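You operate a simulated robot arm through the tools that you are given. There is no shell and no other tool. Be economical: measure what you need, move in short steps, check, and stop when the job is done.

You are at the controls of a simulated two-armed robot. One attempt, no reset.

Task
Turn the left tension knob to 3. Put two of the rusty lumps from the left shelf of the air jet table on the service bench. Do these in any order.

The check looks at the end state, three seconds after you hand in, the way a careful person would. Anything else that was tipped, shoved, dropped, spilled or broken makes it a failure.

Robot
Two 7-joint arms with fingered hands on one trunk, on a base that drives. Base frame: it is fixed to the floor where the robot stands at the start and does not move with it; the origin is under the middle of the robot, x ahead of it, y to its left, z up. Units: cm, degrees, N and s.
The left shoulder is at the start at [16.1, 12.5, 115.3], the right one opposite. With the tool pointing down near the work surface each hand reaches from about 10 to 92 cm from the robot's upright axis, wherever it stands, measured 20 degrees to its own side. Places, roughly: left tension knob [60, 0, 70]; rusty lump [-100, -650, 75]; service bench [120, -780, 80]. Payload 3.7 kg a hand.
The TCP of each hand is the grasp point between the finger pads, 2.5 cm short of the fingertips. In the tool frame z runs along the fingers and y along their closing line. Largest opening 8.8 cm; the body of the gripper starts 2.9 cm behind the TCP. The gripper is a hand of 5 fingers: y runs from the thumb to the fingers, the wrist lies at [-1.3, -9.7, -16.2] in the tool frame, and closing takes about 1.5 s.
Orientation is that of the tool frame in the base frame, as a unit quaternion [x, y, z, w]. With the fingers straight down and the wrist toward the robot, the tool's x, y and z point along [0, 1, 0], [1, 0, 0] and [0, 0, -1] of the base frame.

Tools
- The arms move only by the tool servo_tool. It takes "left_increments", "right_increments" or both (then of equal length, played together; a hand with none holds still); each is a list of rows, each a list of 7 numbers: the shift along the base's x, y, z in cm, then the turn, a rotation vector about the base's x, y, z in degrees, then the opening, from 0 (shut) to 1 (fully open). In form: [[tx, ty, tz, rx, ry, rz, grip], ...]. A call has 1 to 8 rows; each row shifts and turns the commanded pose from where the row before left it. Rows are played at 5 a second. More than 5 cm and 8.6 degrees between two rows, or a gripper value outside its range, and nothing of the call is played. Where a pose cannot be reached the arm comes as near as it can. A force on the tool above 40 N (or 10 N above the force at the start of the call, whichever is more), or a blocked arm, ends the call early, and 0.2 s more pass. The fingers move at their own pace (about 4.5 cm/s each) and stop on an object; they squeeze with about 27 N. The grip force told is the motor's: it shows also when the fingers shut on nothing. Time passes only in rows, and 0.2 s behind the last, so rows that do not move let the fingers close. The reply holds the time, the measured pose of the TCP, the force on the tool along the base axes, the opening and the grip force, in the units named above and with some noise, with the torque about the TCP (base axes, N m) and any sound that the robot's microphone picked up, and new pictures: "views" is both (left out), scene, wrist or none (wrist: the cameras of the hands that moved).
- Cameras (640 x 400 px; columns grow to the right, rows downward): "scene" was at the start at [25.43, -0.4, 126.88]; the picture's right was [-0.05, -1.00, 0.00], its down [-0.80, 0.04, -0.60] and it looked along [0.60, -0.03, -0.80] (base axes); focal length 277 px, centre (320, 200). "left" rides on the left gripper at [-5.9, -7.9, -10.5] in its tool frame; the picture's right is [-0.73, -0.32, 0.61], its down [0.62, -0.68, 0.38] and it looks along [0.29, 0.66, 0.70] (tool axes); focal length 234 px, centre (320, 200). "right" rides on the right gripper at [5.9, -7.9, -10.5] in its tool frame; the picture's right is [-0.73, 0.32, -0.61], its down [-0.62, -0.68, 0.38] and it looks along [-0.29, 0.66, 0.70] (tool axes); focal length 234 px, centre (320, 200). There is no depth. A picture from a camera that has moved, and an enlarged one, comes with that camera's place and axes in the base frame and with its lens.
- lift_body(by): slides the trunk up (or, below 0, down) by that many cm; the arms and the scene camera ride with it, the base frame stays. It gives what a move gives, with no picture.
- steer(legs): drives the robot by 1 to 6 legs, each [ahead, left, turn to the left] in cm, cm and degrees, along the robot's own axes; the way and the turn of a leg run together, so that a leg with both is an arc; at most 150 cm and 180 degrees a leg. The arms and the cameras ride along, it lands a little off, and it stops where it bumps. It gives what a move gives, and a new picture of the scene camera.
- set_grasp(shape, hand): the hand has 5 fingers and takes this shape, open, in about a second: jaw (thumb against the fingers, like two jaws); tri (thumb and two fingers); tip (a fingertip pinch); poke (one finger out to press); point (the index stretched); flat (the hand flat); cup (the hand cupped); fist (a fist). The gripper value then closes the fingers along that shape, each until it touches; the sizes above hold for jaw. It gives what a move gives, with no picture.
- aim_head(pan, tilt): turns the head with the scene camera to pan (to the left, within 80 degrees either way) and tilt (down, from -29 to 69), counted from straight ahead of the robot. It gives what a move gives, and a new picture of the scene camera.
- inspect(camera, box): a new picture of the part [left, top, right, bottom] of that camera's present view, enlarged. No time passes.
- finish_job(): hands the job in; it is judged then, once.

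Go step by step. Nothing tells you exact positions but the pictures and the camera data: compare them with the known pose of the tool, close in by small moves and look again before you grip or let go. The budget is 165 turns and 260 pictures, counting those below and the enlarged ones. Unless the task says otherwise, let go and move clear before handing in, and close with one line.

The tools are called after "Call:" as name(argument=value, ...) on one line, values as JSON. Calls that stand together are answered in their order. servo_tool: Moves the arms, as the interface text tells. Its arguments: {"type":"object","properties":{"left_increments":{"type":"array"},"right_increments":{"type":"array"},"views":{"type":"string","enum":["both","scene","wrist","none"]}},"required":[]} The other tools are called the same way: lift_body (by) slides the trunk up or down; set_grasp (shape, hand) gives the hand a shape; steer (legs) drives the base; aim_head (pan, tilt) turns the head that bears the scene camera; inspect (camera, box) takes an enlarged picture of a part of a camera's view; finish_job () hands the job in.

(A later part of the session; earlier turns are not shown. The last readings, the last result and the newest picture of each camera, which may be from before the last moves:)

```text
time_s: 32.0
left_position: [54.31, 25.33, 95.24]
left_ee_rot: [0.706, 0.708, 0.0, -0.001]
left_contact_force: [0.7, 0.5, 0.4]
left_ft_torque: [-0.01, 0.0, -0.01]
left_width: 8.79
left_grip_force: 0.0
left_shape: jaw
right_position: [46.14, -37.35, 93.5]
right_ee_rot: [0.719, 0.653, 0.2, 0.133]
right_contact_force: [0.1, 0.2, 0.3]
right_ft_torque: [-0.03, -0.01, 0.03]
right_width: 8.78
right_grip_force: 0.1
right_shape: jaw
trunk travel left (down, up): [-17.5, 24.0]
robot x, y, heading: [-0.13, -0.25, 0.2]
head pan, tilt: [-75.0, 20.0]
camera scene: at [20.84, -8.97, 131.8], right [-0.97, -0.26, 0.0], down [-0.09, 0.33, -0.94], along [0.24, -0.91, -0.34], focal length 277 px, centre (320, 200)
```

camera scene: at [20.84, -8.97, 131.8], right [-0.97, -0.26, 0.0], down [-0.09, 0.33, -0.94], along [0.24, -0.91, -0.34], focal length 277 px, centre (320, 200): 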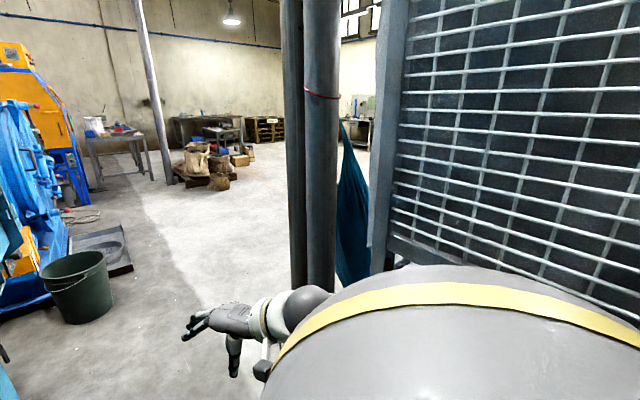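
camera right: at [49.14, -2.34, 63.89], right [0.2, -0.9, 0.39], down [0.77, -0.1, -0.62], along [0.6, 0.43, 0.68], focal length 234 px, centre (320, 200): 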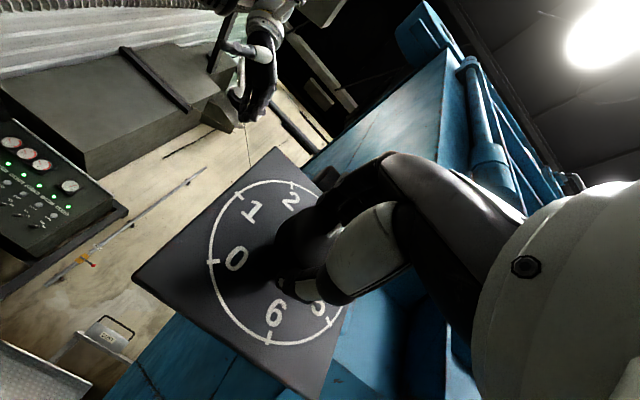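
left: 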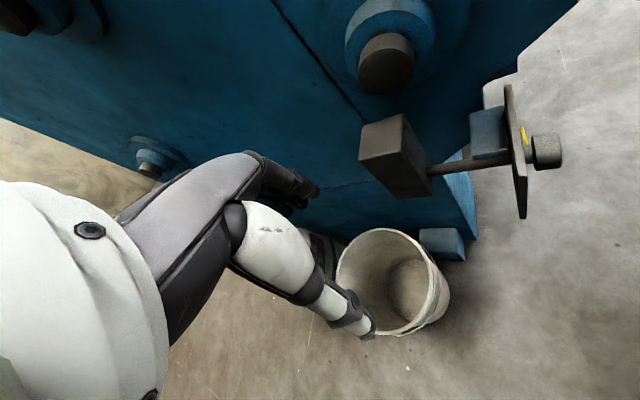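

The knob area is clear. Before driving I tuck both hands closer to the trunk and look at the floor on my right.

Call:
servo_tool(left_increments=[[-3, 0, 1, 0, 0, 0, 1], [-3, 0, 1, 0, 0, 0, 1], [-3, 0, 1, 0, 0, 0, 1], [-3, 0, 1, 0, 0, 0, 1], [-3, 0, 1, 0, 0, 0, 1], [-3, 0, 1, 0, 0, 0, 1], [-2, 0, 1, 0, 0, 0, 1]], right_increments=[[0, 1, 1, 0, 4, 0, 0.5], [0, 1, 1, 0, 4, 0, 0.5], [-2, 1, 1, 0, 4, 0, 0.5], [-2, 1, 1, 0, 4, 0, 0.5], [-2, 1, 1, 0, 4, 0, 0.5], [-2, 1, 1, 0, 4, 0, 0.5], [-2, 0, 1, 0, 0, 0, 0.5]], views="none")

Call:
aim_head(pan=-55, tilt=45)

Call:
aim_head(pan=75, tilt=40)

```text
time_s: 33.0
left_position: [49.97, 27.69, 98.88]
left_ee_rot: [0.706, 0.708, 0.0, 0.0]
left_contact_force: [-0.7, -0.7, 0.5]
left_ft_torque: [0.0, 0.0, 0.02]
left_width: 8.76
left_grip_force: 0.0
left_shape: jaw
left hand out of reach, approached as far as the arm can: row 2, 3, 4
right_position: [44.33, -37.73, 94.68]
right_ee_rot: [0.775, 0.614, 0.149, 0.023]
right_contact_force: [0.6, -1.0, 0.3]
right_ft_torque: [0.0, -0.01, -0.01]
right_width: 4.43
right_grip_force: 0.0
right_shape: jaw
right hand out of reach, approached as far as the arm can: row 1, 2, 3, 4
trunk travel left (down, up): [-17.5, 24.0]
robot x, y, heading: [-0.02, 0.14, 0.2]
head pan, tilt: [-75.0, 20.0]
stopped in row 4 (right hand): the arm was blocked; the commanded pose is now the measured one
```

```text
time_s: 33.9
left_position: [49.95, 27.72, 98.52]
left_ee_rot: [0.706, 0.708, -0.001, -0.001]
left_contact_force: [0.5, -0.4, -0.4]
left_ft_torque: [0.01, 0.01, -0.02]
left_width: 8.77
left_grip_force: 0.2
left_shape: jaw
right_position: [44.29, -37.72, 94.46]
right_ee_rot: [0.776, 0.614, 0.146, 0.022]
right_contact_force: [0.1, -0.7, 0.8]
right_ft_torque: [0.03, 0.01, 0.0]
right_width: 4.42
right_grip_force: 0.1
right_shape: jaw
trunk travel left (down, up): [-17.5, 24.0]
robot x, y, heading: [-0.27, 0.17, 0.4]
head pan, tilt: [-55.0, 45.0]
camera scene: at [23.14, -6.21, 127.96], right [-0.82, -0.58, 0.0], down [-0.41, 0.58, -0.71], along [0.41, -0.58, -0.71], focal length 277 px, centre (320, 200)
```

scene: 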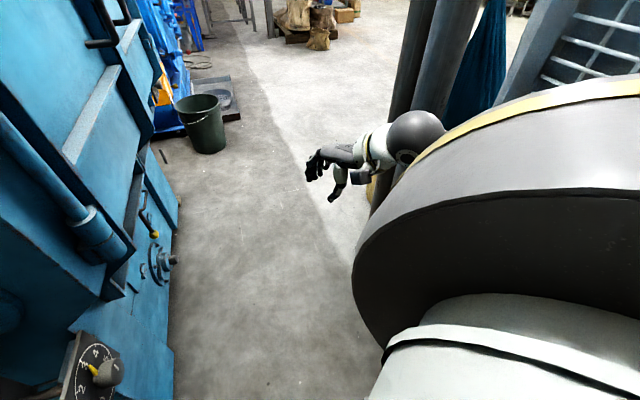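

```text
time_s: 36.0
left_position: [50.19, 27.68, 98.6]
left_ee_rot: [0.705, 0.709, -0.002, -0.001]
left_contact_force: [-0.1, 0.8, 0.0]
left_ft_torque: [0.01, 0.02, -0.01]
left_width: 8.78
left_grip_force: 0.1
left_shape: jaw
right_position: [44.26, -37.9, 94.36]
right_ee_rot: [0.775, 0.614, 0.147, 0.022]
right_contact_force: [0.4, -0.1, -0.2]
right_ft_torque: [0.01, -0.02, 0.01]
right_width: 4.42
right_grip_force: 0.0
right_shape: jaw
trunk travel left (down, up): [-17.5, 24.0]
robot x, y, heading: [0.25, 0.04, 0.1]
head pan, tilt: [75.0, 40.0]
camera scene: at [20.63, 8.65, 128.68], right [0.97, -0.26, 0.0], down [-0.17, -0.62, -0.77], along [0.19, 0.74, -0.64], focal length 277 px, centre (320, 200)
```

scene: 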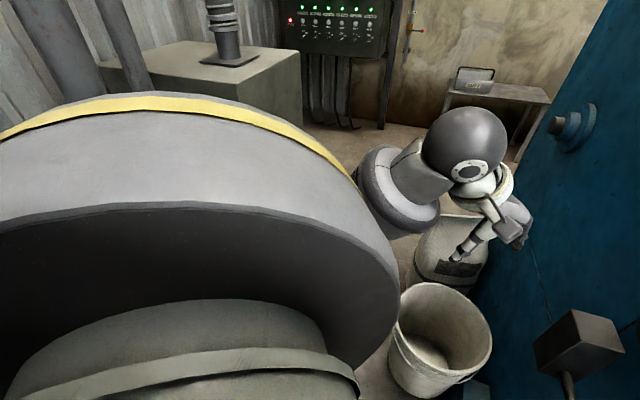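

There is a passage of about 75 cm between the machine face and the pillar, heading about -36°. I turn toward it, then stretch the arms forward to make myself narrow.

Call:
steer(legs=[[-6, 0, 0], [0, 0, -38]])

Call:
aim_head(pan=0, tilt=45)

```text
time_s: 37.9
left_position: [43.83, 28.83, 98.75]
left_ee_rot: [0.699, 0.715, 0.0, -0.001]
left_contact_force: [-0.4, -0.7, -0.6]
left_ft_torque: [0.01, -0.03, 0.02]
left_width: 8.77
left_grip_force: 0.0
left_shape: jaw
right_position: [40.43, -36.93, 96.19]
right_ee_rot: [0.767, 0.616, 0.175, 0.035]
right_contact_force: [0.7, -0.2, 0.2]
right_ft_torque: [-0.01, 0.03, 0.0]
right_width: 4.44
right_grip_force: 0.0
right_shape: jaw
trunk travel left (down, up): [-17.5, 24.0]
robot x, y, heading: [-5.54, 0.23, 1.2]
head pan, tilt: [75.0, 40.0]
stopped in leg 2: the robot was blocked; the commanded pose is now the measured one
camera scene: at [14.72, 9.11, 128.81], right [0.97, -0.24, 0.0], down [-0.15, -0.62, -0.77], along [0.18, 0.74, -0.64], focal length 277 px, centre (320, 200)
```

scene: 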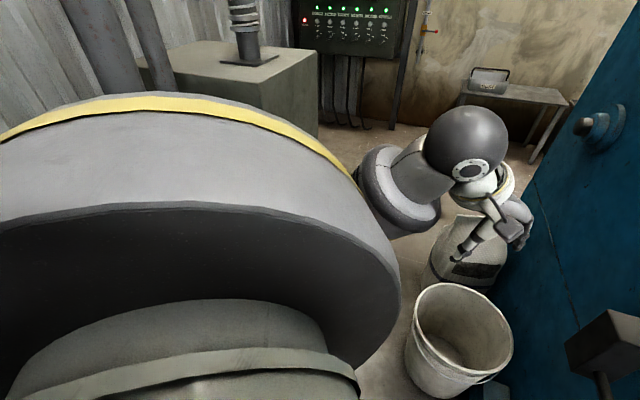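

```text
time_s: 39.4
left_position: [44.05, 28.56, 98.55]
left_ee_rot: [0.7, 0.714, -0.003, -0.002]
left_contact_force: [0.4, 0.6, -0.3]
left_ft_torque: [0.01, -0.01, -0.02]
left_width: 8.77
left_grip_force: 0.1
left_shape: jaw
right_position: [40.38, -37.02, 95.8]
right_ee_rot: [0.769, 0.615, 0.173, 0.036]
right_contact_force: [-0.1, 0.8, -0.3]
right_ft_torque: [0.01, 0.01, 0.0]
right_width: 4.44
right_grip_force: 0.0
right_shape: jaw
trunk travel left (down, up): [-17.5, 24.0]
robot x, y, heading: [-5.66, 0.37, 1.2]
head pan, tilt: [0.0, 45.0]
camera scene: at [21.08, 1.01, 127.89], right [0.02, -1.0, 0.0], down [-0.71, -0.02, -0.7], along [0.7, 0.02, -0.71], focal length 277 px, centre (320, 200)
```

scene: 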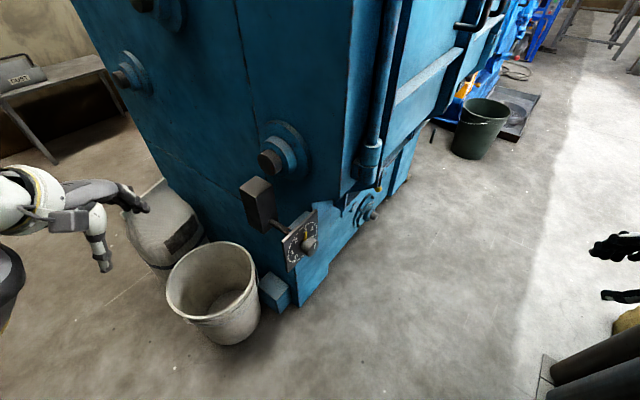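

The right elbow is close to the cage wall. I reach both arms toward the corridor direction, front-right, to pull the elbows in.

Call:
servo_tool(right_increments=[[3, -1, 0, 0, 0, 0, 0.5], [3, -1, 0, 0, 0, 0, 0.5], [3, -1.5, 0, 0, 0, 0, 0.5], [3, -1.5, 0, 0, 0, 0, 0.5], [3, -1.5, 0, 0, 0, 0, 0.5], [3, -1.5, 0, 0, 0, 0, 0.5]], left_increments=[[1, -4, 0.5, 0, 0, 0, 0.5], [1, -4, 0.5, 0, 0, 0, 0.5], [1, -4, 0.5, 0, 0, 0, 0.5], [1, -4, 0.5, 0, 0, 0, 0.5], [1, -4, 0, 0, 0, 0, 0.5], [1, -4, 0, 0, 0, 0, 0.5]], views="scene")

Call:
aim_head(pan=-65, tilt=45)

```text
time_s: 40.2
left_position: [46.57, 16.91, 100.21]
left_ee_rot: [0.7, 0.714, 0.001, -0.001]
left_contact_force: [-0.7, 0.2, -0.7]
left_ft_torque: [-0.01, -0.02, -0.03]
left_width: 4.45
left_grip_force: 0.0
left_shape: jaw
right_position: [46.73, -41.09, 92.97]
right_ee_rot: [0.798, 0.563, 0.215, -0.01]
right_contact_force: [-0.5, -0.1, 0.1]
right_ft_torque: [0.0, -0.02, 0.01]
right_width: 4.43
right_grip_force: 0.0
right_shape: jaw
trunk travel left (down, up): [-17.5, 24.0]
robot x, y, heading: [-5.47, 0.5, 0.9]
head pan, tilt: [0.0, 45.0]
stopped in row 4 (right hand): the arm was blocked; the commanded pose is now the measured one
camera scene: at [20.58, 0.77, 128.08], right [0.02, -1.0, 0.0], down [-0.71, -0.01, -0.71], along [0.71, 0.01, -0.71], focal length 277 px, centre (320, 200)
```

scene: 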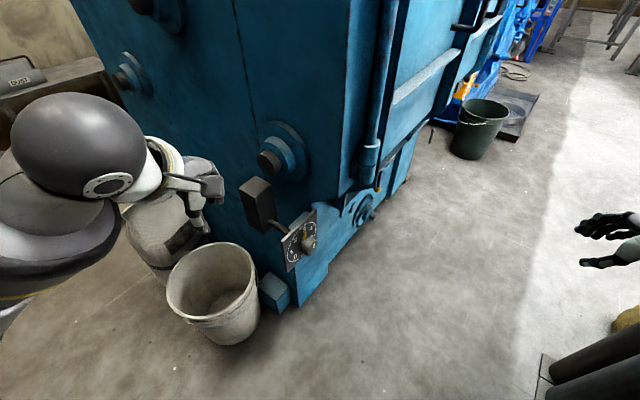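

```text
time_s: 41.6
left_position: [46.45, 17.01, 100.13]
left_ee_rot: [0.7, 0.714, 0.0, 0.0]
left_contact_force: [0.1, -1.0, -0.2]
left_ft_torque: [0.01, 0.01, -0.01]
left_width: 4.44
left_grip_force: 0.0
left_shape: jaw
right_position: [46.51, -40.91, 92.89]
right_ee_rot: [0.797, 0.564, 0.215, -0.01]
right_contact_force: [-0.6, 0.3, 0.4]
right_ft_torque: [0.0, 0.02, 0.01]
right_width: 4.44
right_grip_force: 0.1
right_shape: jaw
trunk travel left (down, up): [-17.5, 24.0]
robot x, y, heading: [-5.73, 0.51, 1.0]
head pan, tilt: [-65.0, 45.0]
camera scene: at [15.97, -6.47, 128.01], right [-0.9, -0.44, 0.0], down [-0.31, 0.63, -0.71], along [0.31, -0.63, -0.71], focal length 277 px, centre (320, 200)
```

scene: 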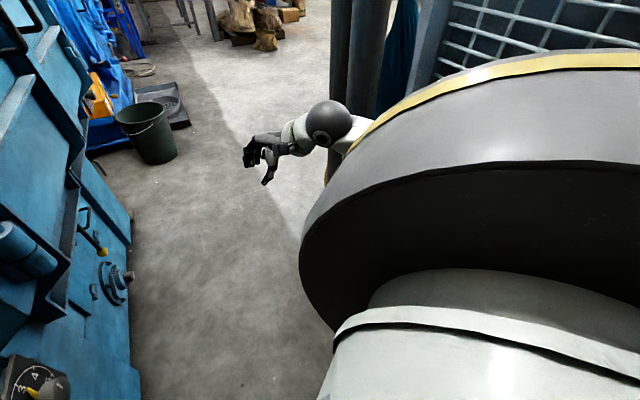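

Call:
steer(legs=[[5, 8, 0]])

Call:
servo_tool(right_increments=[[2, 1, 0, 0, 2, 0, 0.5], [3, 0, 0, 0, 4, 0, 0.5], [3, -1, 0, 0, 4, 0, 0.5], [3, -1, 0, 0, 0, 0, 0.5], [3, -1, 0, 0, 0, 0, 0.5], [3, -1, 0, 0, 0, 0, 0.5]], views="scene")

```text
time_s: 42.9
left_position: [51.3, 25.16, 100.13]
left_ee_rot: [0.699, 0.715, -0.001, 0.0]
left_contact_force: [-0.3, 0.0, 0.3]
left_ft_torque: [-0.01, 0.01, 0.04]
left_width: 4.43
left_grip_force: 0.2
left_shape: jaw
right_position: [51.38, -32.75, 93.01]
right_ee_rot: [0.797, 0.565, 0.214, -0.01]
right_contact_force: [-0.7, 0.1, 0.4]
right_ft_torque: [0.01, 0.03, -0.03]
right_width: 4.41
right_grip_force: 0.1
right_shape: jaw
trunk travel left (down, up): [-17.5, 24.0]
robot x, y, heading: [-1.07, 8.53, 1.1]
head pan, tilt: [-65.0, 45.0]
camera scene: at [20.87, 1.63, 128.01], right [-0.9, -0.44, 0.0], down [-0.31, 0.63, -0.71], along [0.31, -0.63, -0.71], focal length 277 px, centre (320, 200)
```

scene: 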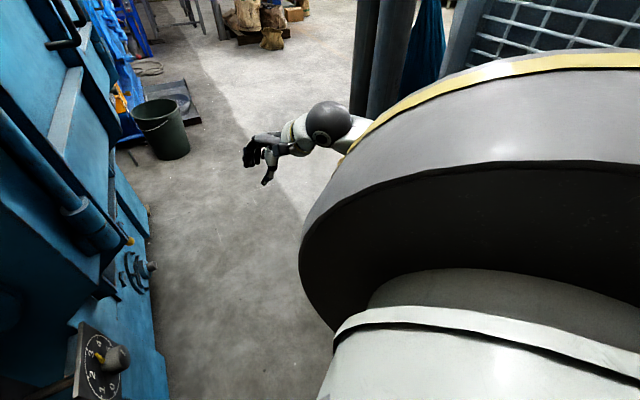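

```text
time_s: 44.3
left_position: [51.33, 25.17, 100.0]
left_ee_rot: [0.7, 0.714, -0.001, -0.001]
left_contact_force: [0.1, 0.0, -0.5]
left_ft_torque: [0.02, 0.02, 0.0]
left_width: 4.44
left_grip_force: 0.0
left_shape: jaw
right_position: [68.58, -35.75, 92.63]
right_ee_rot: [0.814, 0.56, 0.143, -0.06]
right_contact_force: [0.9, -0.1, -0.6]
right_ft_torque: [0.02, -0.02, 0.01]
right_width: 4.4
right_grip_force: 0.0
right_shape: jaw
trunk travel left (down, up): [-17.5, 24.0]
robot x, y, heading: [-0.63, 8.23, 1.1]
head pan, tilt: [-65.0, 45.0]
camera scene: at [20.9, 1.58, 127.99], right [-0.9, -0.44, 0.0], down [-0.31, 0.63, -0.71], along [0.31, -0.63, -0.71], focal length 277 px, centre (320, 200)
```

scene: 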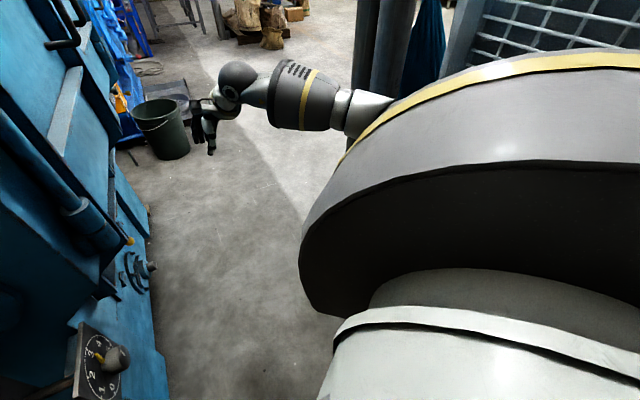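

The right arm is free now. I turn in small steps.

Call:
steer(legs=[[0, 0, -18]])

Call:
servo_tool(right_increments=[[2, 3, 0, 0, 0, 0, 0.5], [2, 3, 0, 0, 0, 0, 0.5], [2, 3, 0, 0, 0, 0, 0.5], [1, 3, 0, 0, 0, 0, 0.5]], left_increments=[[0, -3, 0, 0, 0, -5, 0.5], [0, -3, 0, 0, 0, -5, 0.5], [0, -3, 0, 0, 0, -5, 0.5], [0, -3, 0, 0, 0, -3, 0.5]], views="none")

Call:
aim_head(pan=0, tilt=45)

```text
time_s: 45.8
left_position: [53.83, 8.14, 100.09]
left_ee_rot: [0.803, 0.596, 0.001, 0.0]
left_contact_force: [-0.2, 0.0, 0.8]
left_ft_torque: [-0.02, 0.0, 0.0]
left_width: 4.44
left_grip_force: 0.1
left_shape: jaw
right_position: [51.34, -55.13, 92.64]
right_ee_rot: [0.891, 0.427, 0.152, -0.037]
right_contact_force: [0.0, -0.8, -0.4]
right_ft_torque: [0.0, -0.04, 0.0]
right_width: 4.43
right_grip_force: 0.0
right_shape: jaw
trunk travel left (down, up): [-17.5, 24.0]
robot x, y, heading: [-1.04, 8.62, -16.6]
head pan, tilt: [-65.0, 45.0]
camera scene: at [17.63, -4.74, 128.01], right [-0.99, -0.14, 0.0], down [-0.1, 0.7, -0.71], along [0.1, -0.7, -0.71], focal length 277 px, centre (320, 200)
```

scene: 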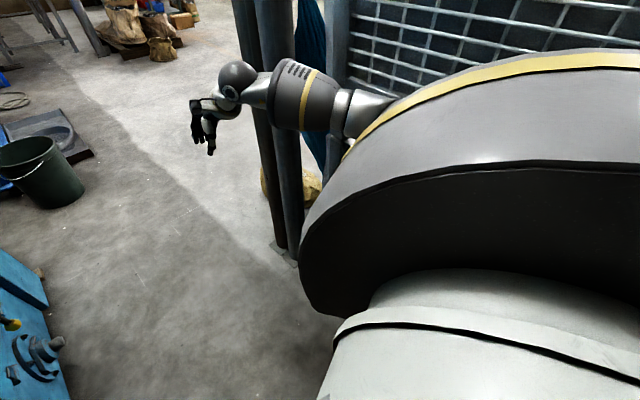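

```text
time_s: 46.8
left_position: [54.1, -3.94, 100.17]
left_ee_rot: [0.887, 0.462, 0.0, -0.001]
left_contact_force: [-0.2, 0.3, 0.7]
left_ft_torque: [0.01, 0.02, 0.01]
left_width: 4.43
left_grip_force: 0.1
left_shape: jaw
right_position: [58.56, -42.98, 92.7]
right_ee_rot: [0.891, 0.427, 0.152, -0.037]
right_contact_force: [-0.2, 0.5, 0.5]
right_ft_torque: [0.01, 0.0, -0.02]
right_width: 4.42
right_grip_force: 0.0
right_shape: jaw
trunk travel left (down, up): [-17.5, 24.0]
robot x, y, heading: [-0.99, 8.55, -16.5]
head pan, tilt: [-65.0, 45.0]
```

```text
time_s: 48.1
left_position: [54.04, -3.77, 100.2]
left_ee_rot: [0.886, 0.463, 0.0, -0.002]
left_contact_force: [-0.9, 0.6, -0.8]
left_ft_torque: [0.02, 0.02, -0.02]
left_width: 4.46
left_grip_force: 0.0
left_shape: jaw
right_position: [58.43, -42.94, 92.61]
right_ee_rot: [0.891, 0.427, 0.152, -0.036]
right_contact_force: [1.2, -1.2, -0.5]
right_ft_torque: [0.03, 0.01, -0.02]
right_width: 4.41
right_grip_force: 0.0
right_shape: jaw
trunk travel left (down, up): [-17.5, 24.0]
robot x, y, heading: [-0.98, 8.46, -17.1]
head pan, tilt: [0.0, 45.0]
camera scene: at [24.28, 0.99, 128.01], right [-0.29, -0.96, 0.0], down [-0.68, 0.2, -0.71], along [0.68, -0.2, -0.71], focal length 277 px, centre (320, 200)
```

scene: 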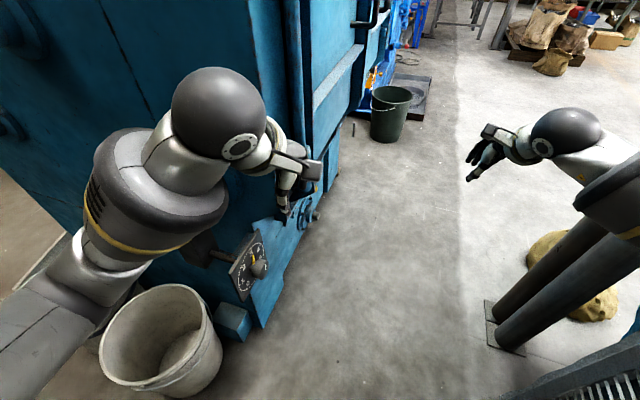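

Call:
steer(legs=[[0, 0, -18]])

Call:
servo_tool(right_increments=[[3, 2.5, 0, 0, 0, 0, 0.5], [3, 2.5, 0, 0, 0, 0, 0.5], [3, 2, 0, 0, 0, 0, 0.5], [3, 2, 0, 0, 0, 0, 0.5], [2, 2, 0, 0, 0, 0, 0.5]], left_increments=[[3, -2, 0, 0, 0, 0, 0.5], [3, -2, 0, 0, 0, 0, 0.5], [3, -2, 0, 0, 0, 0, 0.5], [3, -2, 0, 0, 0, 0, 0.5], [3, -2, 0, 0, 0, 0, 0.5]], views="scene")

```text
time_s: 49.4
left_position: [51.01, -14.47, 100.19]
left_ee_rot: [0.933, 0.36, -0.004, 0.003]
left_contact_force: [0.0, -0.7, 0.2]
left_ft_torque: [0.03, -0.03, 0.01]
left_width: 4.42
left_grip_force: 0.0
left_shape: jaw
right_position: [48.46, -51.57, 93.34]
right_ee_rot: [0.925, 0.34, 0.166, -0.023]
right_contact_force: [1.0, 0.2, 0.3]
right_ft_torque: [-0.02, -0.02, -0.03]
right_width: 4.41
right_grip_force: 0.1
right_shape: jaw
trunk travel left (down, up): [-17.5, 24.0]
robot x, y, heading: [-0.26, 9.18, -29.7]
head pan, tilt: [0.0, 45.0]
stopped in leg 1: the robot was blocked; the commanded pose is now the measured one
camera scene: at [23.28, -2.78, 128.08], right [-0.5, -0.87, 0.01], down [-0.62, 0.34, -0.71], along [0.61, -0.36, -0.71], focal length 277 px, centre (320, 200)
```

scene: 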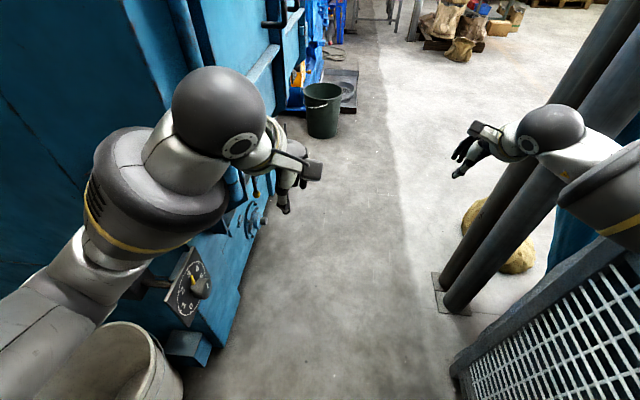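

```text
time_s: 50.6
left_position: [65.33, -25.99, 99.97]
left_ee_rot: [0.934, 0.357, 0.0, 0.0]
left_contact_force: [-0.1, -0.6, 0.2]
left_ft_torque: [0.03, 0.0, -0.02]
left_width: 4.42
left_grip_force: 0.0
left_shape: jaw
right_position: [61.13, -42.14, 92.57]
right_ee_rot: [0.927, 0.335, 0.166, -0.027]
right_contact_force: [-1.3, 0.2, 0.1]
right_ft_torque: [-0.02, -0.03, -0.01]
right_width: 4.43
right_grip_force: 0.1
right_shape: jaw
trunk travel left (down, up): [-17.5, 24.0]
robot x, y, heading: [0.05, 9.23, -30.1]
head pan, tilt: [0.0, 45.0]
camera scene: at [22.41, -4.3, 127.99], right [-0.5, -0.86, 0.0], down [-0.61, 0.36, -0.71], along [0.61, -0.36, -0.71], focal length 277 px, centre (320, 200)
```

scene: 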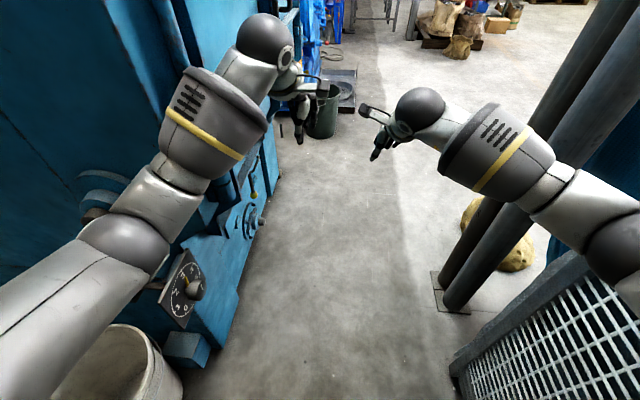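

Both arms are slim now. I shift right to centre in the passage, then go ahead in short legs.

Call:
steer(legs=[[0, -9, 0], [25, 0, -4]])

```text
time_s: 53.5
left_position: [79.38, -51.47, 100.2]
left_ee_rot: [0.946, 0.324, 0.0, -0.001]
left_contact_force: [-1.0, 0.0, -0.6]
left_ft_torque: [-0.03, 0.01, 0.0]
left_width: 4.43
left_grip_force: 0.1
left_shape: jaw
right_position: [74.17, -67.31, 92.51]
right_ee_rot: [0.938, 0.302, 0.168, -0.021]
right_contact_force: [-0.2, -0.1, -0.1]
right_ft_torque: [-0.01, 0.0, 0.04]
right_width: 4.41
right_grip_force: 0.0
right_shape: jaw
trunk travel left (down, up): [-17.5, 24.0]
robot x, y, heading: [16.76, -12.3, -34.1]
head pan, tilt: [0.0, 45.0]
camera scene: at [38.21, -26.85, 128.0], right [-0.56, -0.83, 0.0], down [-0.58, 0.4, -0.71], along [0.58, -0.4, -0.71], focal length 277 px, centre (320, 200)
```

scene: 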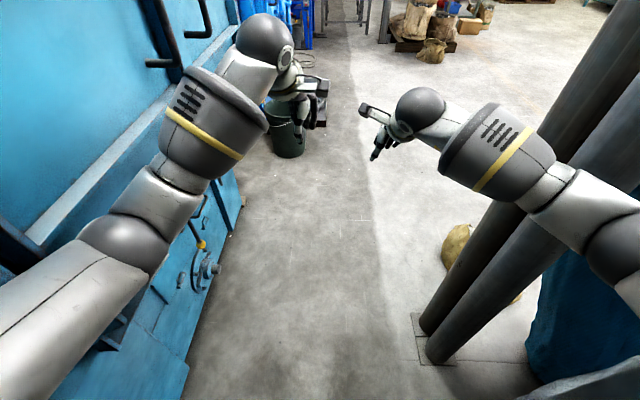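

Call:
steer(legs=[[30, -4, 0]])

```text
time_s: 55.5
left_position: [102.07, -70.7, 100.29]
left_ee_rot: [0.946, 0.324, -0.002, 0.002]
left_contact_force: [-0.1, 0.0, -0.1]
left_ft_torque: [0.0, -0.03, 0.05]
left_width: 4.42
left_grip_force: 0.1
left_shape: jaw
right_position: [96.67, -86.61, 93.04]
right_ee_rot: [0.938, 0.304, 0.166, -0.018]
right_contact_force: [-0.1, 0.2, -0.7]
right_ft_torque: [0.01, 0.01, 0.0]
right_width: 4.43
right_grip_force: 0.1
right_shape: jaw
trunk travel left (down, up): [-17.5, 24.0]
robot x, y, heading: [38.58, -31.81, -34.2]
head pan, tilt: [0.0, 45.0]
camera scene: at [60.77, -45.9, 128.1], right [-0.56, -0.83, 0.01], down [-0.59, 0.39, -0.71], along [0.58, -0.4, -0.71], focal length 277 px, centre (320, 200)
```

scene: 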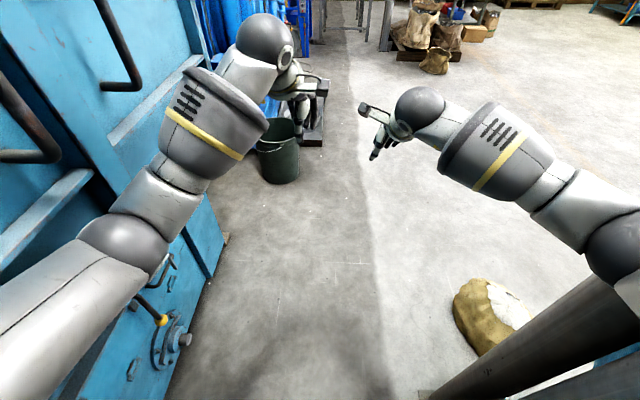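

Call:
steer(legs=[[30, -3, 0]])

```text
time_s: 57.6
left_position: [124.75, -91.06, 100.22]
left_ee_rot: [0.947, 0.321, 0.0, -0.001]
left_contact_force: [0.2, -1.1, 0.7]
left_ft_torque: [-0.01, 0.01, 0.01]
left_width: 4.42
left_grip_force: 0.0
left_shape: jaw
right_position: [119.44, -106.81, 92.56]
right_ee_rot: [0.939, 0.301, 0.168, -0.021]
right_contact_force: [-0.9, -0.6, 0.6]
right_ft_torque: [0.0, -0.02, -0.03]
right_width: 4.45
right_grip_force: 0.1
right_shape: jaw
trunk travel left (down, up): [-17.5, 24.0]
robot x, y, heading: [61.56, -51.21, -34.7]
head pan, tilt: [0.0, 45.0]
camera scene: at [83.65, -66.21, 128.0], right [-0.57, -0.82, 0.0], down [-0.58, 0.4, -0.71], along [0.58, -0.4, -0.71], focal length 277 px, centre (320, 200)
```

scene: 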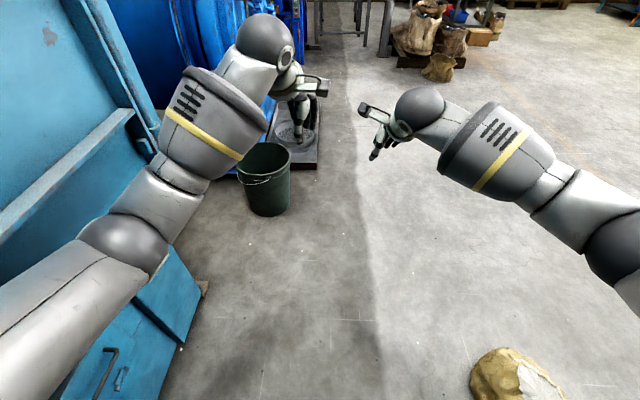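

Call:
steer(legs=[[60, -6, 0], [0, 0, -55]])

Call:
aim_head(pan=-5, tilt=18)

```text
time_s: 63.5
left_position: [110.63, -164.54, 100.17]
left_ee_rot: [0.988, -0.157, 0.0, -0.001]
left_contact_force: [-0.5, 0.6, 0.5]
left_ft_torque: [-0.01, 0.04, 0.01]
left_width: 4.44
left_grip_force: 0.1
left_shape: jaw
right_position: [94.7, -169.04, 92.7]
right_ee_rot: [0.971, -0.17, 0.159, 0.06]
right_contact_force: [-0.1, -0.1, 0.4]
right_ft_torque: [0.01, -0.01, -0.02]
right_width: 4.4
right_grip_force: 0.1
right_shape: jaw
trunk travel left (down, up): [-17.5, 24.0]
robot x, y, heading: [107.93, -90.53, -90.1]
head pan, tilt: [0.0, 45.0]
camera scene: at [107.92, -116.37, 128.01], right [-1.0, 0.0, 0.0], down [0.0, 0.71, -0.71], along [0.0, -0.71, -0.71], focal length 277 px, centre (320, 200)
```

scene: 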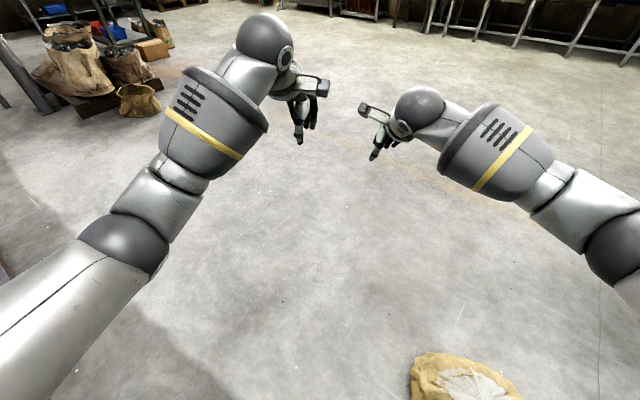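

```text
time_s: 64.4
left_position: [110.66, -164.65, 100.12]
left_ee_rot: [0.988, -0.156, 0.001, -0.001]
left_contact_force: [0.0, -0.8, 0.4]
left_ft_torque: [0.0, -0.01, 0.02]
left_width: 4.45
left_grip_force: 0.0
left_shape: jaw
right_position: [94.67, -169.08, 92.76]
right_ee_rot: [0.971, -0.172, 0.157, 0.061]
right_contact_force: [0.3, -0.5, 0.1]
right_ft_torque: [0.02, -0.01, 0.03]
right_width: 4.42
right_grip_force: 0.0
right_shape: jaw
trunk travel left (down, up): [-17.5, 24.0]
robot x, y, heading: [108.04, -90.32, -89.8]
head pan, tilt: [-5.0, 18.0]
camera scene: at [107.13, -117.54, 132.19], right [-1.0, 0.09, 0.0], down [0.03, 0.31, -0.95], along [-0.08, -0.95, -0.31], focal length 277 px, centre (320, 200)
```

scene: 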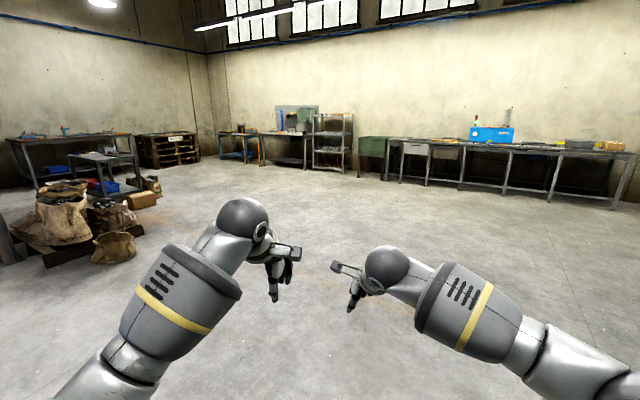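

The open hall lies ahead. I zoom on the far tables.

Call:
inspect(camera="scene", box=[210, 90, 370, 190])

Call:
inspect(camera="scene", box=[350, 90, 640, 220])

```text
4.00 times, centred on (290, 140) of scene
camera zoom: at [107.13, -117.54, 132.19], right [-1.0, 0.09, 0.0], down [0.03, 0.31, -0.95], along [-0.08, -0.95, -0.31], focal length 1109 px, centre (440, 440)
```

zoom: 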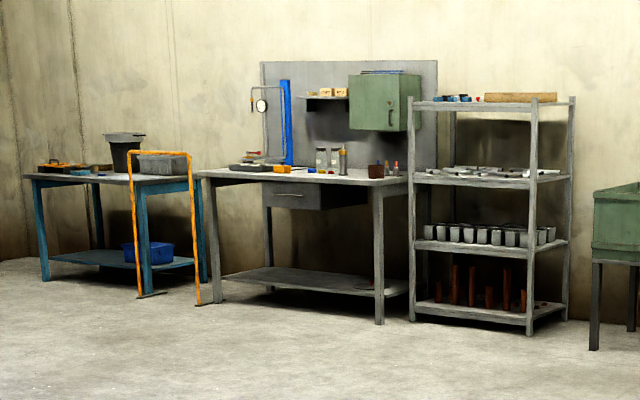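

```text
2.21 times, centred on (495, 155) of scene
camera zoom: at [107.13, -117.54, 132.19], right [-1.0, 0.09, 0.0], down [0.03, 0.31, -0.95], along [-0.08, -0.95, -0.31], focal length 612 px, centre (-66, 299)
```

zoom: 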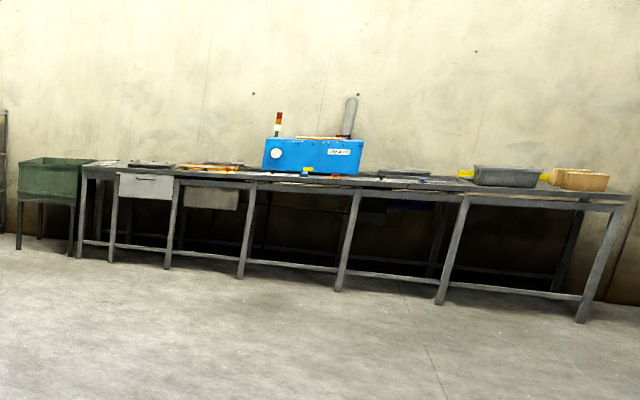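

The long table with the blue box is the air jet table, running from about (-62, -630) to (-334, -445). I drive to a point about 150 cm in front of its left end.

Call:
steer(legs=[[0, 0, -17], [150, 0, 0], [150, 0, 0], [130, 0, 0], [0, 0, -17]])

Call:
aim_head(pan=0, tilt=25)

```text
time_s: 67.5
left_position: [83.65, -179.85, 99.95]
left_ee_rot: [0.954, -0.299, 0.0, -0.001]
left_contact_force: [-0.1, -0.4, -0.5]
left_ft_torque: [0.02, 0.0, -0.01]
left_width: 4.44
left_grip_force: 0.0
left_shape: jaw
right_position: [67.03, -179.56, 92.53]
right_ee_rot: [0.936, -0.31, 0.148, 0.082]
right_contact_force: [0.1, -0.1, -0.1]
right_ft_torque: [0.03, -0.02, -0.03]
right_width: 4.42
right_grip_force: 0.0
right_shape: jaw
trunk travel left (down, up): [-17.5, 24.0]
robot x, y, heading: [102.58, -108.02, -106.8]
head pan, tilt: [-5.0, 18.0]
stopped in leg 2: the robot was blocked; the commanded pose is now the measured one
camera scene: at [93.91, -133.88, 132.11], right [-0.93, 0.37, 0.0], down [0.12, 0.29, -0.95], along [-0.35, -0.88, -0.31], focal length 277 px, centre (320, 200)
```

scene: 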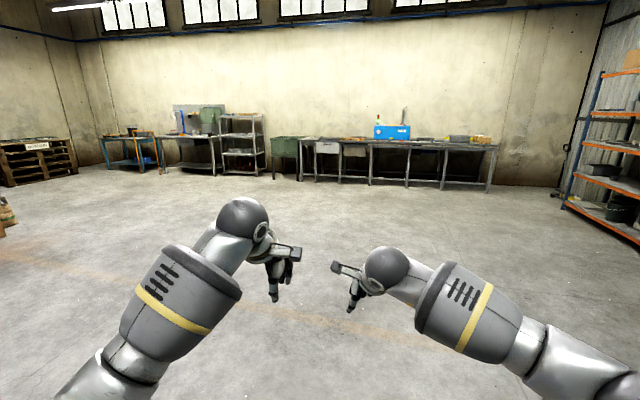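

```text
time_s: 68.2
left_position: [83.6, -179.81, 100.44]
left_ee_rot: [0.954, -0.3, 0.001, 0.0]
left_contact_force: [-0.5, 0.4, -0.2]
left_ft_torque: [-0.02, 0.02, 0.01]
left_width: 4.41
left_grip_force: 0.2
left_shape: jaw
right_position: [67.19, -179.49, 92.7]
right_ee_rot: [0.935, -0.31, 0.149, 0.084]
right_contact_force: [0.5, 0.9, -0.4]
right_ft_torque: [-0.02, -0.01, 0.0]
right_width: 4.41
right_grip_force: 0.2
right_shape: jaw
trunk travel left (down, up): [-17.5, 24.0]
robot x, y, heading: [102.28, -107.78, -106.8]
head pan, tilt: [0.0, 25.0]
camera scene: at [94.82, -133.78, 131.08], right [-0.96, 0.29, 0.0], down [0.12, 0.4, -0.91], along [-0.26, -0.87, -0.42], focal length 277 px, centre (320, 200)
```

scene: 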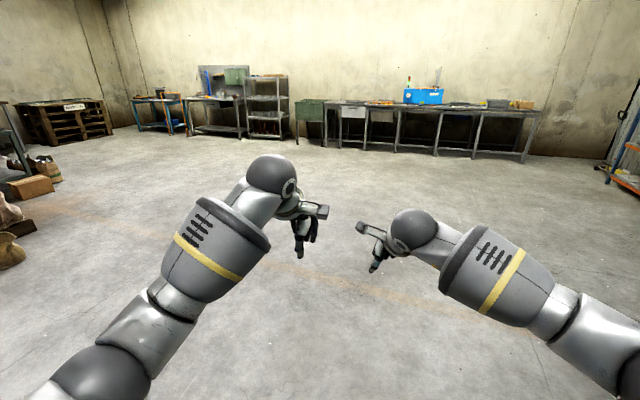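

I bumped something, probably the sack at front right. I look down there before moving.

Call:
aim_head(pan=-45, tilt=65)

```text
time_s: 69.3
left_position: [83.68, -179.7, 100.22]
left_ee_rot: [0.954, -0.299, 0.0, -0.001]
left_contact_force: [-0.3, 0.1, 0.0]
left_ft_torque: [-0.04, 0.01, -0.02]
left_width: 4.43
left_grip_force: 0.1
left_shape: jaw
right_position: [67.18, -179.45, 92.64]
right_ee_rot: [0.935, -0.311, 0.149, 0.083]
right_contact_force: [-0.5, -0.5, 0.3]
right_ft_torque: [-0.02, 0.0, -0.04]
right_width: 4.42
right_grip_force: 0.1
right_shape: jaw
trunk travel left (down, up): [-17.5, 24.0]
robot x, y, heading: [102.41, -107.47, -106.7]
head pan, tilt: [-45.0, 65.0]
camera scene: at [92.14, -127.85, 125.51], right [-0.47, 0.88, 0.0], down [0.8, 0.43, -0.42], along [-0.37, -0.2, -0.91], focal length 277 px, centre (320, 200)
```

scene: 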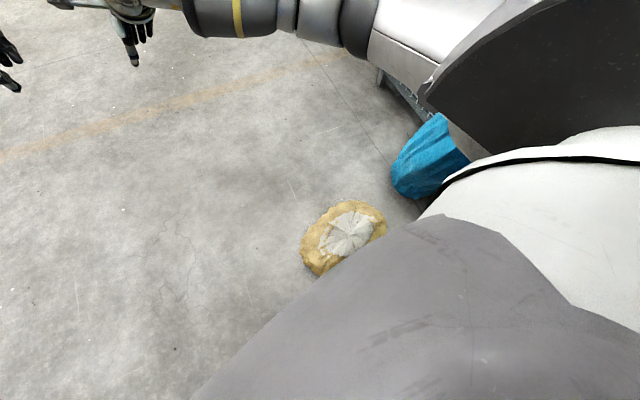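

Call:
steer(legs=[[-8, 2, 0], [0, 33, 0], [20, 10, 0], [130, 0, -3.5]])

Call:
aim_head(pan=0, tilt=25)

```text
time_s: 81.0
left_position: [85.05, -329.31, 100.32]
left_ee_rot: [0.951, -0.308, 0.001, 0.001]
left_contact_force: [0.5, 0.4, -1.4]
left_ft_torque: [-0.03, -0.01, 0.0]
left_width: 4.43
left_grip_force: 0.0
left_shape: jaw
right_position: [68.57, -328.72, 92.78]
right_ee_rot: [0.933, -0.317, 0.148, 0.084]
right_contact_force: [-0.7, -0.1, 0.1]
right_ft_torque: [0.0, -0.01, -0.02]
right_width: 4.41
right_grip_force: 0.1
right_shape: jaw
trunk travel left (down, up): [-17.5, 24.0]
robot x, y, heading: [104.89, -257.93, -107.7]
head pan, tilt: [-45.0, 65.0]
camera scene: at [94.36, -277.56, 125.5], right [-0.46, 0.89, 0.0], down [0.81, 0.42, -0.42], along [-0.38, -0.19, -0.91], focal length 277 px, centre (320, 200)
```

scene: 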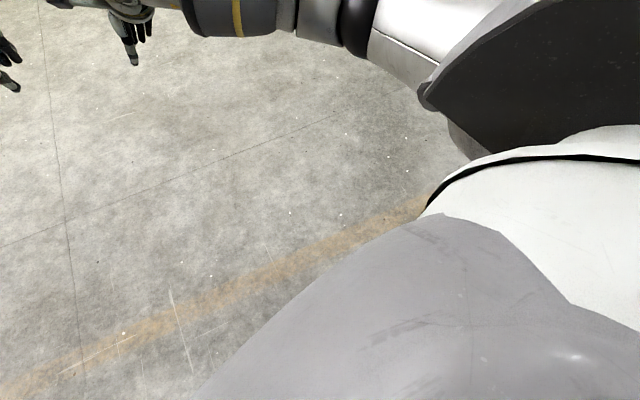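

```text
time_s: 82.2
left_position: [85.09, -329.28, 100.28]
left_ee_rot: [0.952, -0.308, 0.0, 0.0]
left_contact_force: [-0.2, 0.6, -0.2]
left_ft_torque: [0.0, 0.03, -0.04]
left_width: 4.42
left_grip_force: 0.0
left_shape: jaw
right_position: [68.59, -328.69, 92.68]
right_ee_rot: [0.933, -0.317, 0.148, 0.084]
right_contact_force: [-0.3, -0.2, -0.6]
right_ft_torque: [-0.01, -0.03, 0.04]
right_width: 4.4
right_grip_force: 0.0
right_shape: jaw
trunk travel left (down, up): [-17.5, 24.0]
robot x, y, heading: [105.01, -257.63, -107.4]
head pan, tilt: [0.0, 25.0]
camera scene: at [96.94, -283.54, 131.06], right [-0.95, 0.31, 0.0], down [0.13, 0.4, -0.91], along [-0.28, -0.86, -0.42], focal length 277 px, centre (320, 200)
```

scene: 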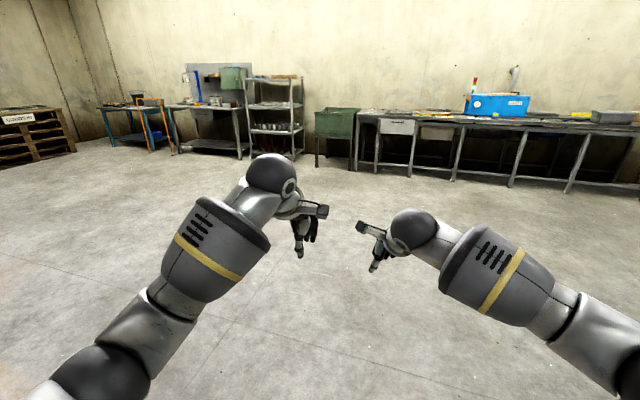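

Call:
inspect(camera="scene", box=[340, 80, 480, 180])

Call:
inspect(camera="scene", box=[160, 55, 300, 165])

```text
4.00 times, centred on (410, 130) of scene
camera zoom: at [96.94, -283.54, 131.06], right [-0.95, 0.31, 0.0], down [0.13, 0.4, -0.91], along [-0.28, -0.86, -0.42], focal length 1109 px, centre (-40, 480)
```

zoom: 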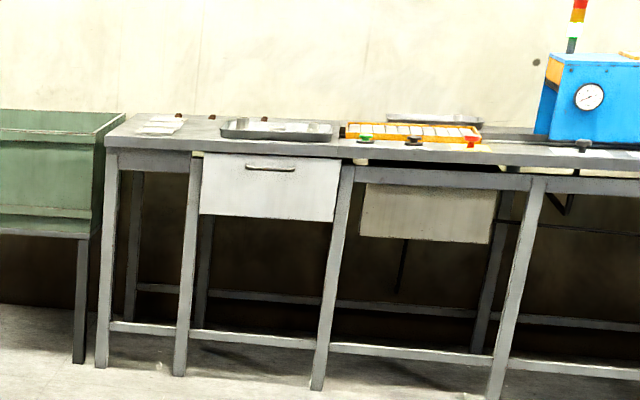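

```text
3.64 times, centred on (230, 110) of scene
camera zoom: at [96.94, -283.54, 131.06], right [-0.95, 0.31, 0.0], down [0.13, 0.4, -0.91], along [-0.28, -0.86, -0.42], focal length 1008 px, centre (647, 527)
```

zoom: 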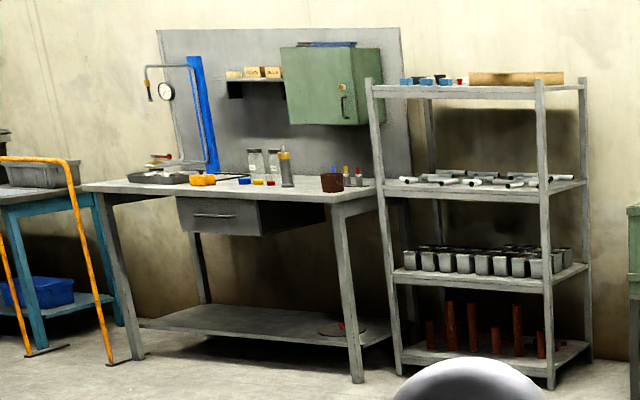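

I see small brown lumps at the back left of the table. I drive closer.

Call:
steer(legs=[[0, 0, -8], [150, 0, 0], [140, 0, 0], [0, 0, -8.6]])

Call:
inspect(camera="scene", box=[200, 60, 480, 235])

```text
time_s: 97.2
left_position: [-69.74, -571.28, 100.27]
left_ee_rot: [0.885, -0.466, 0.0, 0.0]
left_contact_force: [0.6, -1.0, 0.2]
left_ft_torque: [-0.03, 0.01, 0.01]
left_width: 4.43
left_grip_force: 0.0
left_shape: jaw
right_position: [-85.12, -564.93, 92.79]
right_ee_rot: [0.864, -0.474, 0.131, 0.11]
right_contact_force: [-0.2, 0.1, 1.0]
right_ft_torque: [0.01, 0.02, 0.03]
right_width: 4.42
right_grip_force: 0.0
right_shape: jaw
trunk travel left (down, up): [-17.5, 24.0]
robot x, y, heading: [-26.76, -510.62, -127.7]
head pan, tilt: [0.0, 25.0]
camera scene: at [-43.08, -532.07, 131.07], right [-0.79, 0.61, 0.0], down [0.26, 0.33, -0.91], along [-0.55, -0.72, -0.42], focal length 277 px, centre (320, 200)
```

scene: 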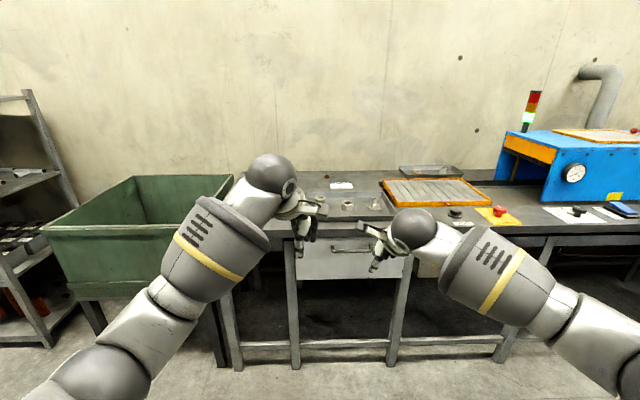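

```text
2.29 times, centred on (340, 148) of scene
camera zoom: at [-43.08, -532.07, 131.07], right [-0.79, 0.61, 0.0], down [0.26, 0.33, -0.91], along [-0.55, -0.72, -0.42], focal length 634 px, centre (274, 320)
```

zoom: 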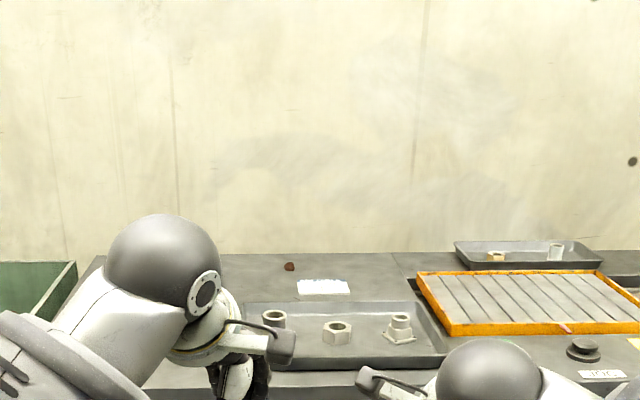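

The arms hide part of the table, so I spread them sideways and look again.

Call:
servo_tool(left_increments=[[3, -2.4, 1, 0, 0, 0, 1], [3, -2.4, 1, 0, 0, 0, 1], [3, -2.4, 1, 0, 0, 0, 1], [3, -2.4, 1, 0, 0, 0, 1], [3, -2.4, 1, 0, 0, 0, 1]], right_increments=[[-3, 2.4, 1, 0, 0, 0, 1], [-3, 2.4, 1, 0, 0, 0, 1], [-3, 2.4, 1, 0, 0, 0, 1], [-3, 2.4, 1, 0, 0, 0, 1], [-3, 2.4, 1, 0, 0, 0, 1]], views="none")

Call:
inspect(camera="scene", box=[200, 140, 440, 290])

```text
time_s: 98.4
left_position: [-54.53, -583.12, 105.4]
left_ee_rot: [0.884, -0.467, -0.001, 0.0]
left_contact_force: [1.2, -0.5, -0.3]
left_ft_torque: [0.05, 0.05, 0.0]
left_width: 8.75
left_grip_force: 0.1
left_shape: jaw
right_position: [-100.27, -553.17, 97.76]
right_ee_rot: [0.865, -0.473, 0.131, 0.11]
right_contact_force: [-0.5, 0.9, 0.7]
right_ft_torque: [-0.02, -0.01, -0.04]
right_width: 8.77
right_grip_force: 0.0
right_shape: jaw
trunk travel left (down, up): [-17.5, 24.0]
robot x, y, heading: [-27.01, -510.75, -127.7]
head pan, tilt: [0.0, 25.0]
```

```text
2.67 times, centred on (320, 215) of scene
camera zoom: at [-42.99, -532.05, 131.09], right [-0.79, 0.61, 0.0], down [0.26, 0.33, -0.91], along [-0.55, -0.72, -0.42], focal length 740 px, centre (320, 160)
```

zoom: 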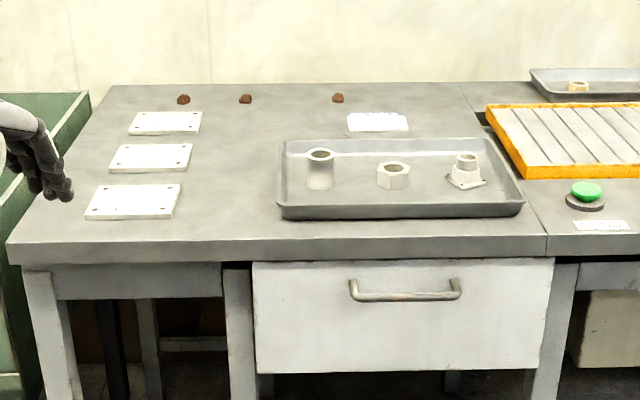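

Three lumps lie at the back left, near (-110, -668), (-121, -661) and (-137, -648) at z≈76. I centre on the two leftmost and come closer.

Call:
steer(legs=[[30, 19, 1.5], [30, 0, 0]])

Call:
aim_head(pan=0, tilt=60)

```text
time_s: 102.4
left_position: [-74.0, -643.12, 105.23]
left_ee_rot: [0.89, -0.457, -0.001, 0.0]
left_contact_force: [-0.2, -0.7, 0.6]
left_ft_torque: [-0.02, 0.01, 0.0]
left_width: 8.77
left_grip_force: 0.0
left_shape: jaw
right_position: [-120.31, -613.91, 97.68]
right_ee_rot: [0.869, -0.465, 0.132, 0.108]
right_contact_force: [-0.8, -0.1, 0.9]
right_ft_torque: [-0.02, -0.01, -0.02]
right_width: 8.77
right_grip_force: 0.1
right_shape: jaw
trunk travel left (down, up): [-17.5, 24.0]
robot x, y, heading: [-47.81, -569.79, -126.6]
head pan, tilt: [0.0, 25.0]
camera scene: at [-63.47, -591.76, 131.06], right [-0.81, 0.59, 0.0], down [0.25, 0.34, -0.91], along [-0.54, -0.73, -0.42], focal length 277 px, centre (320, 200)
```

scene: 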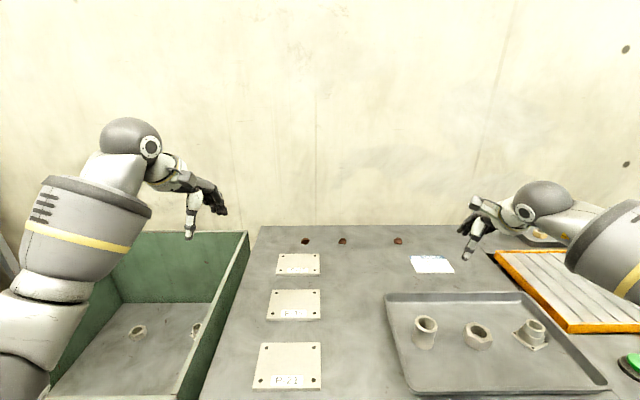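

```text
time_s: 103.4
left_position: [-73.96, -643.05, 105.35]
left_ee_rot: [0.89, -0.457, 0.0, 0.0]
left_contact_force: [-0.5, 0.2, 0.2]
left_ft_torque: [0.01, -0.01, -0.02]
left_width: 8.76
left_grip_force: 0.1
left_shape: jaw
right_position: [-120.15, -614.01, 97.63]
right_ee_rot: [0.869, -0.465, 0.132, 0.108]
right_contact_force: [-0.6, 0.2, -0.3]
right_ft_torque: [-0.02, 0.01, -0.06]
right_width: 8.78
right_grip_force: 0.0
right_shape: jaw
trunk travel left (down, up): [-17.5, 24.0]
robot x, y, heading: [-47.51, -569.99, -126.3]
head pan, tilt: [0.0, 60.0]
camera scene: at [-61.93, -589.67, 126.07], right [-0.81, 0.59, 0.0], down [0.51, 0.7, -0.5], along [-0.3, -0.4, -0.87], focal length 277 px, centre (320, 200)
```

scene: 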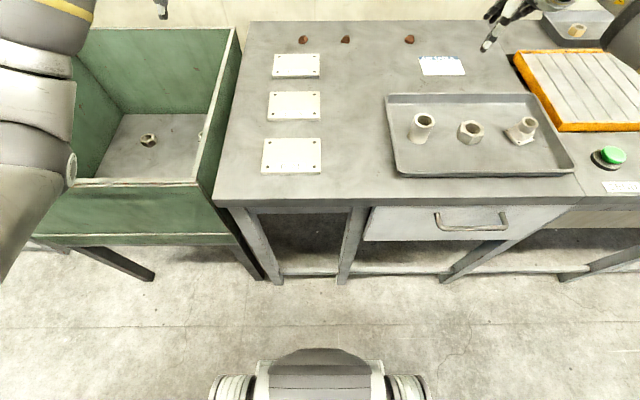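

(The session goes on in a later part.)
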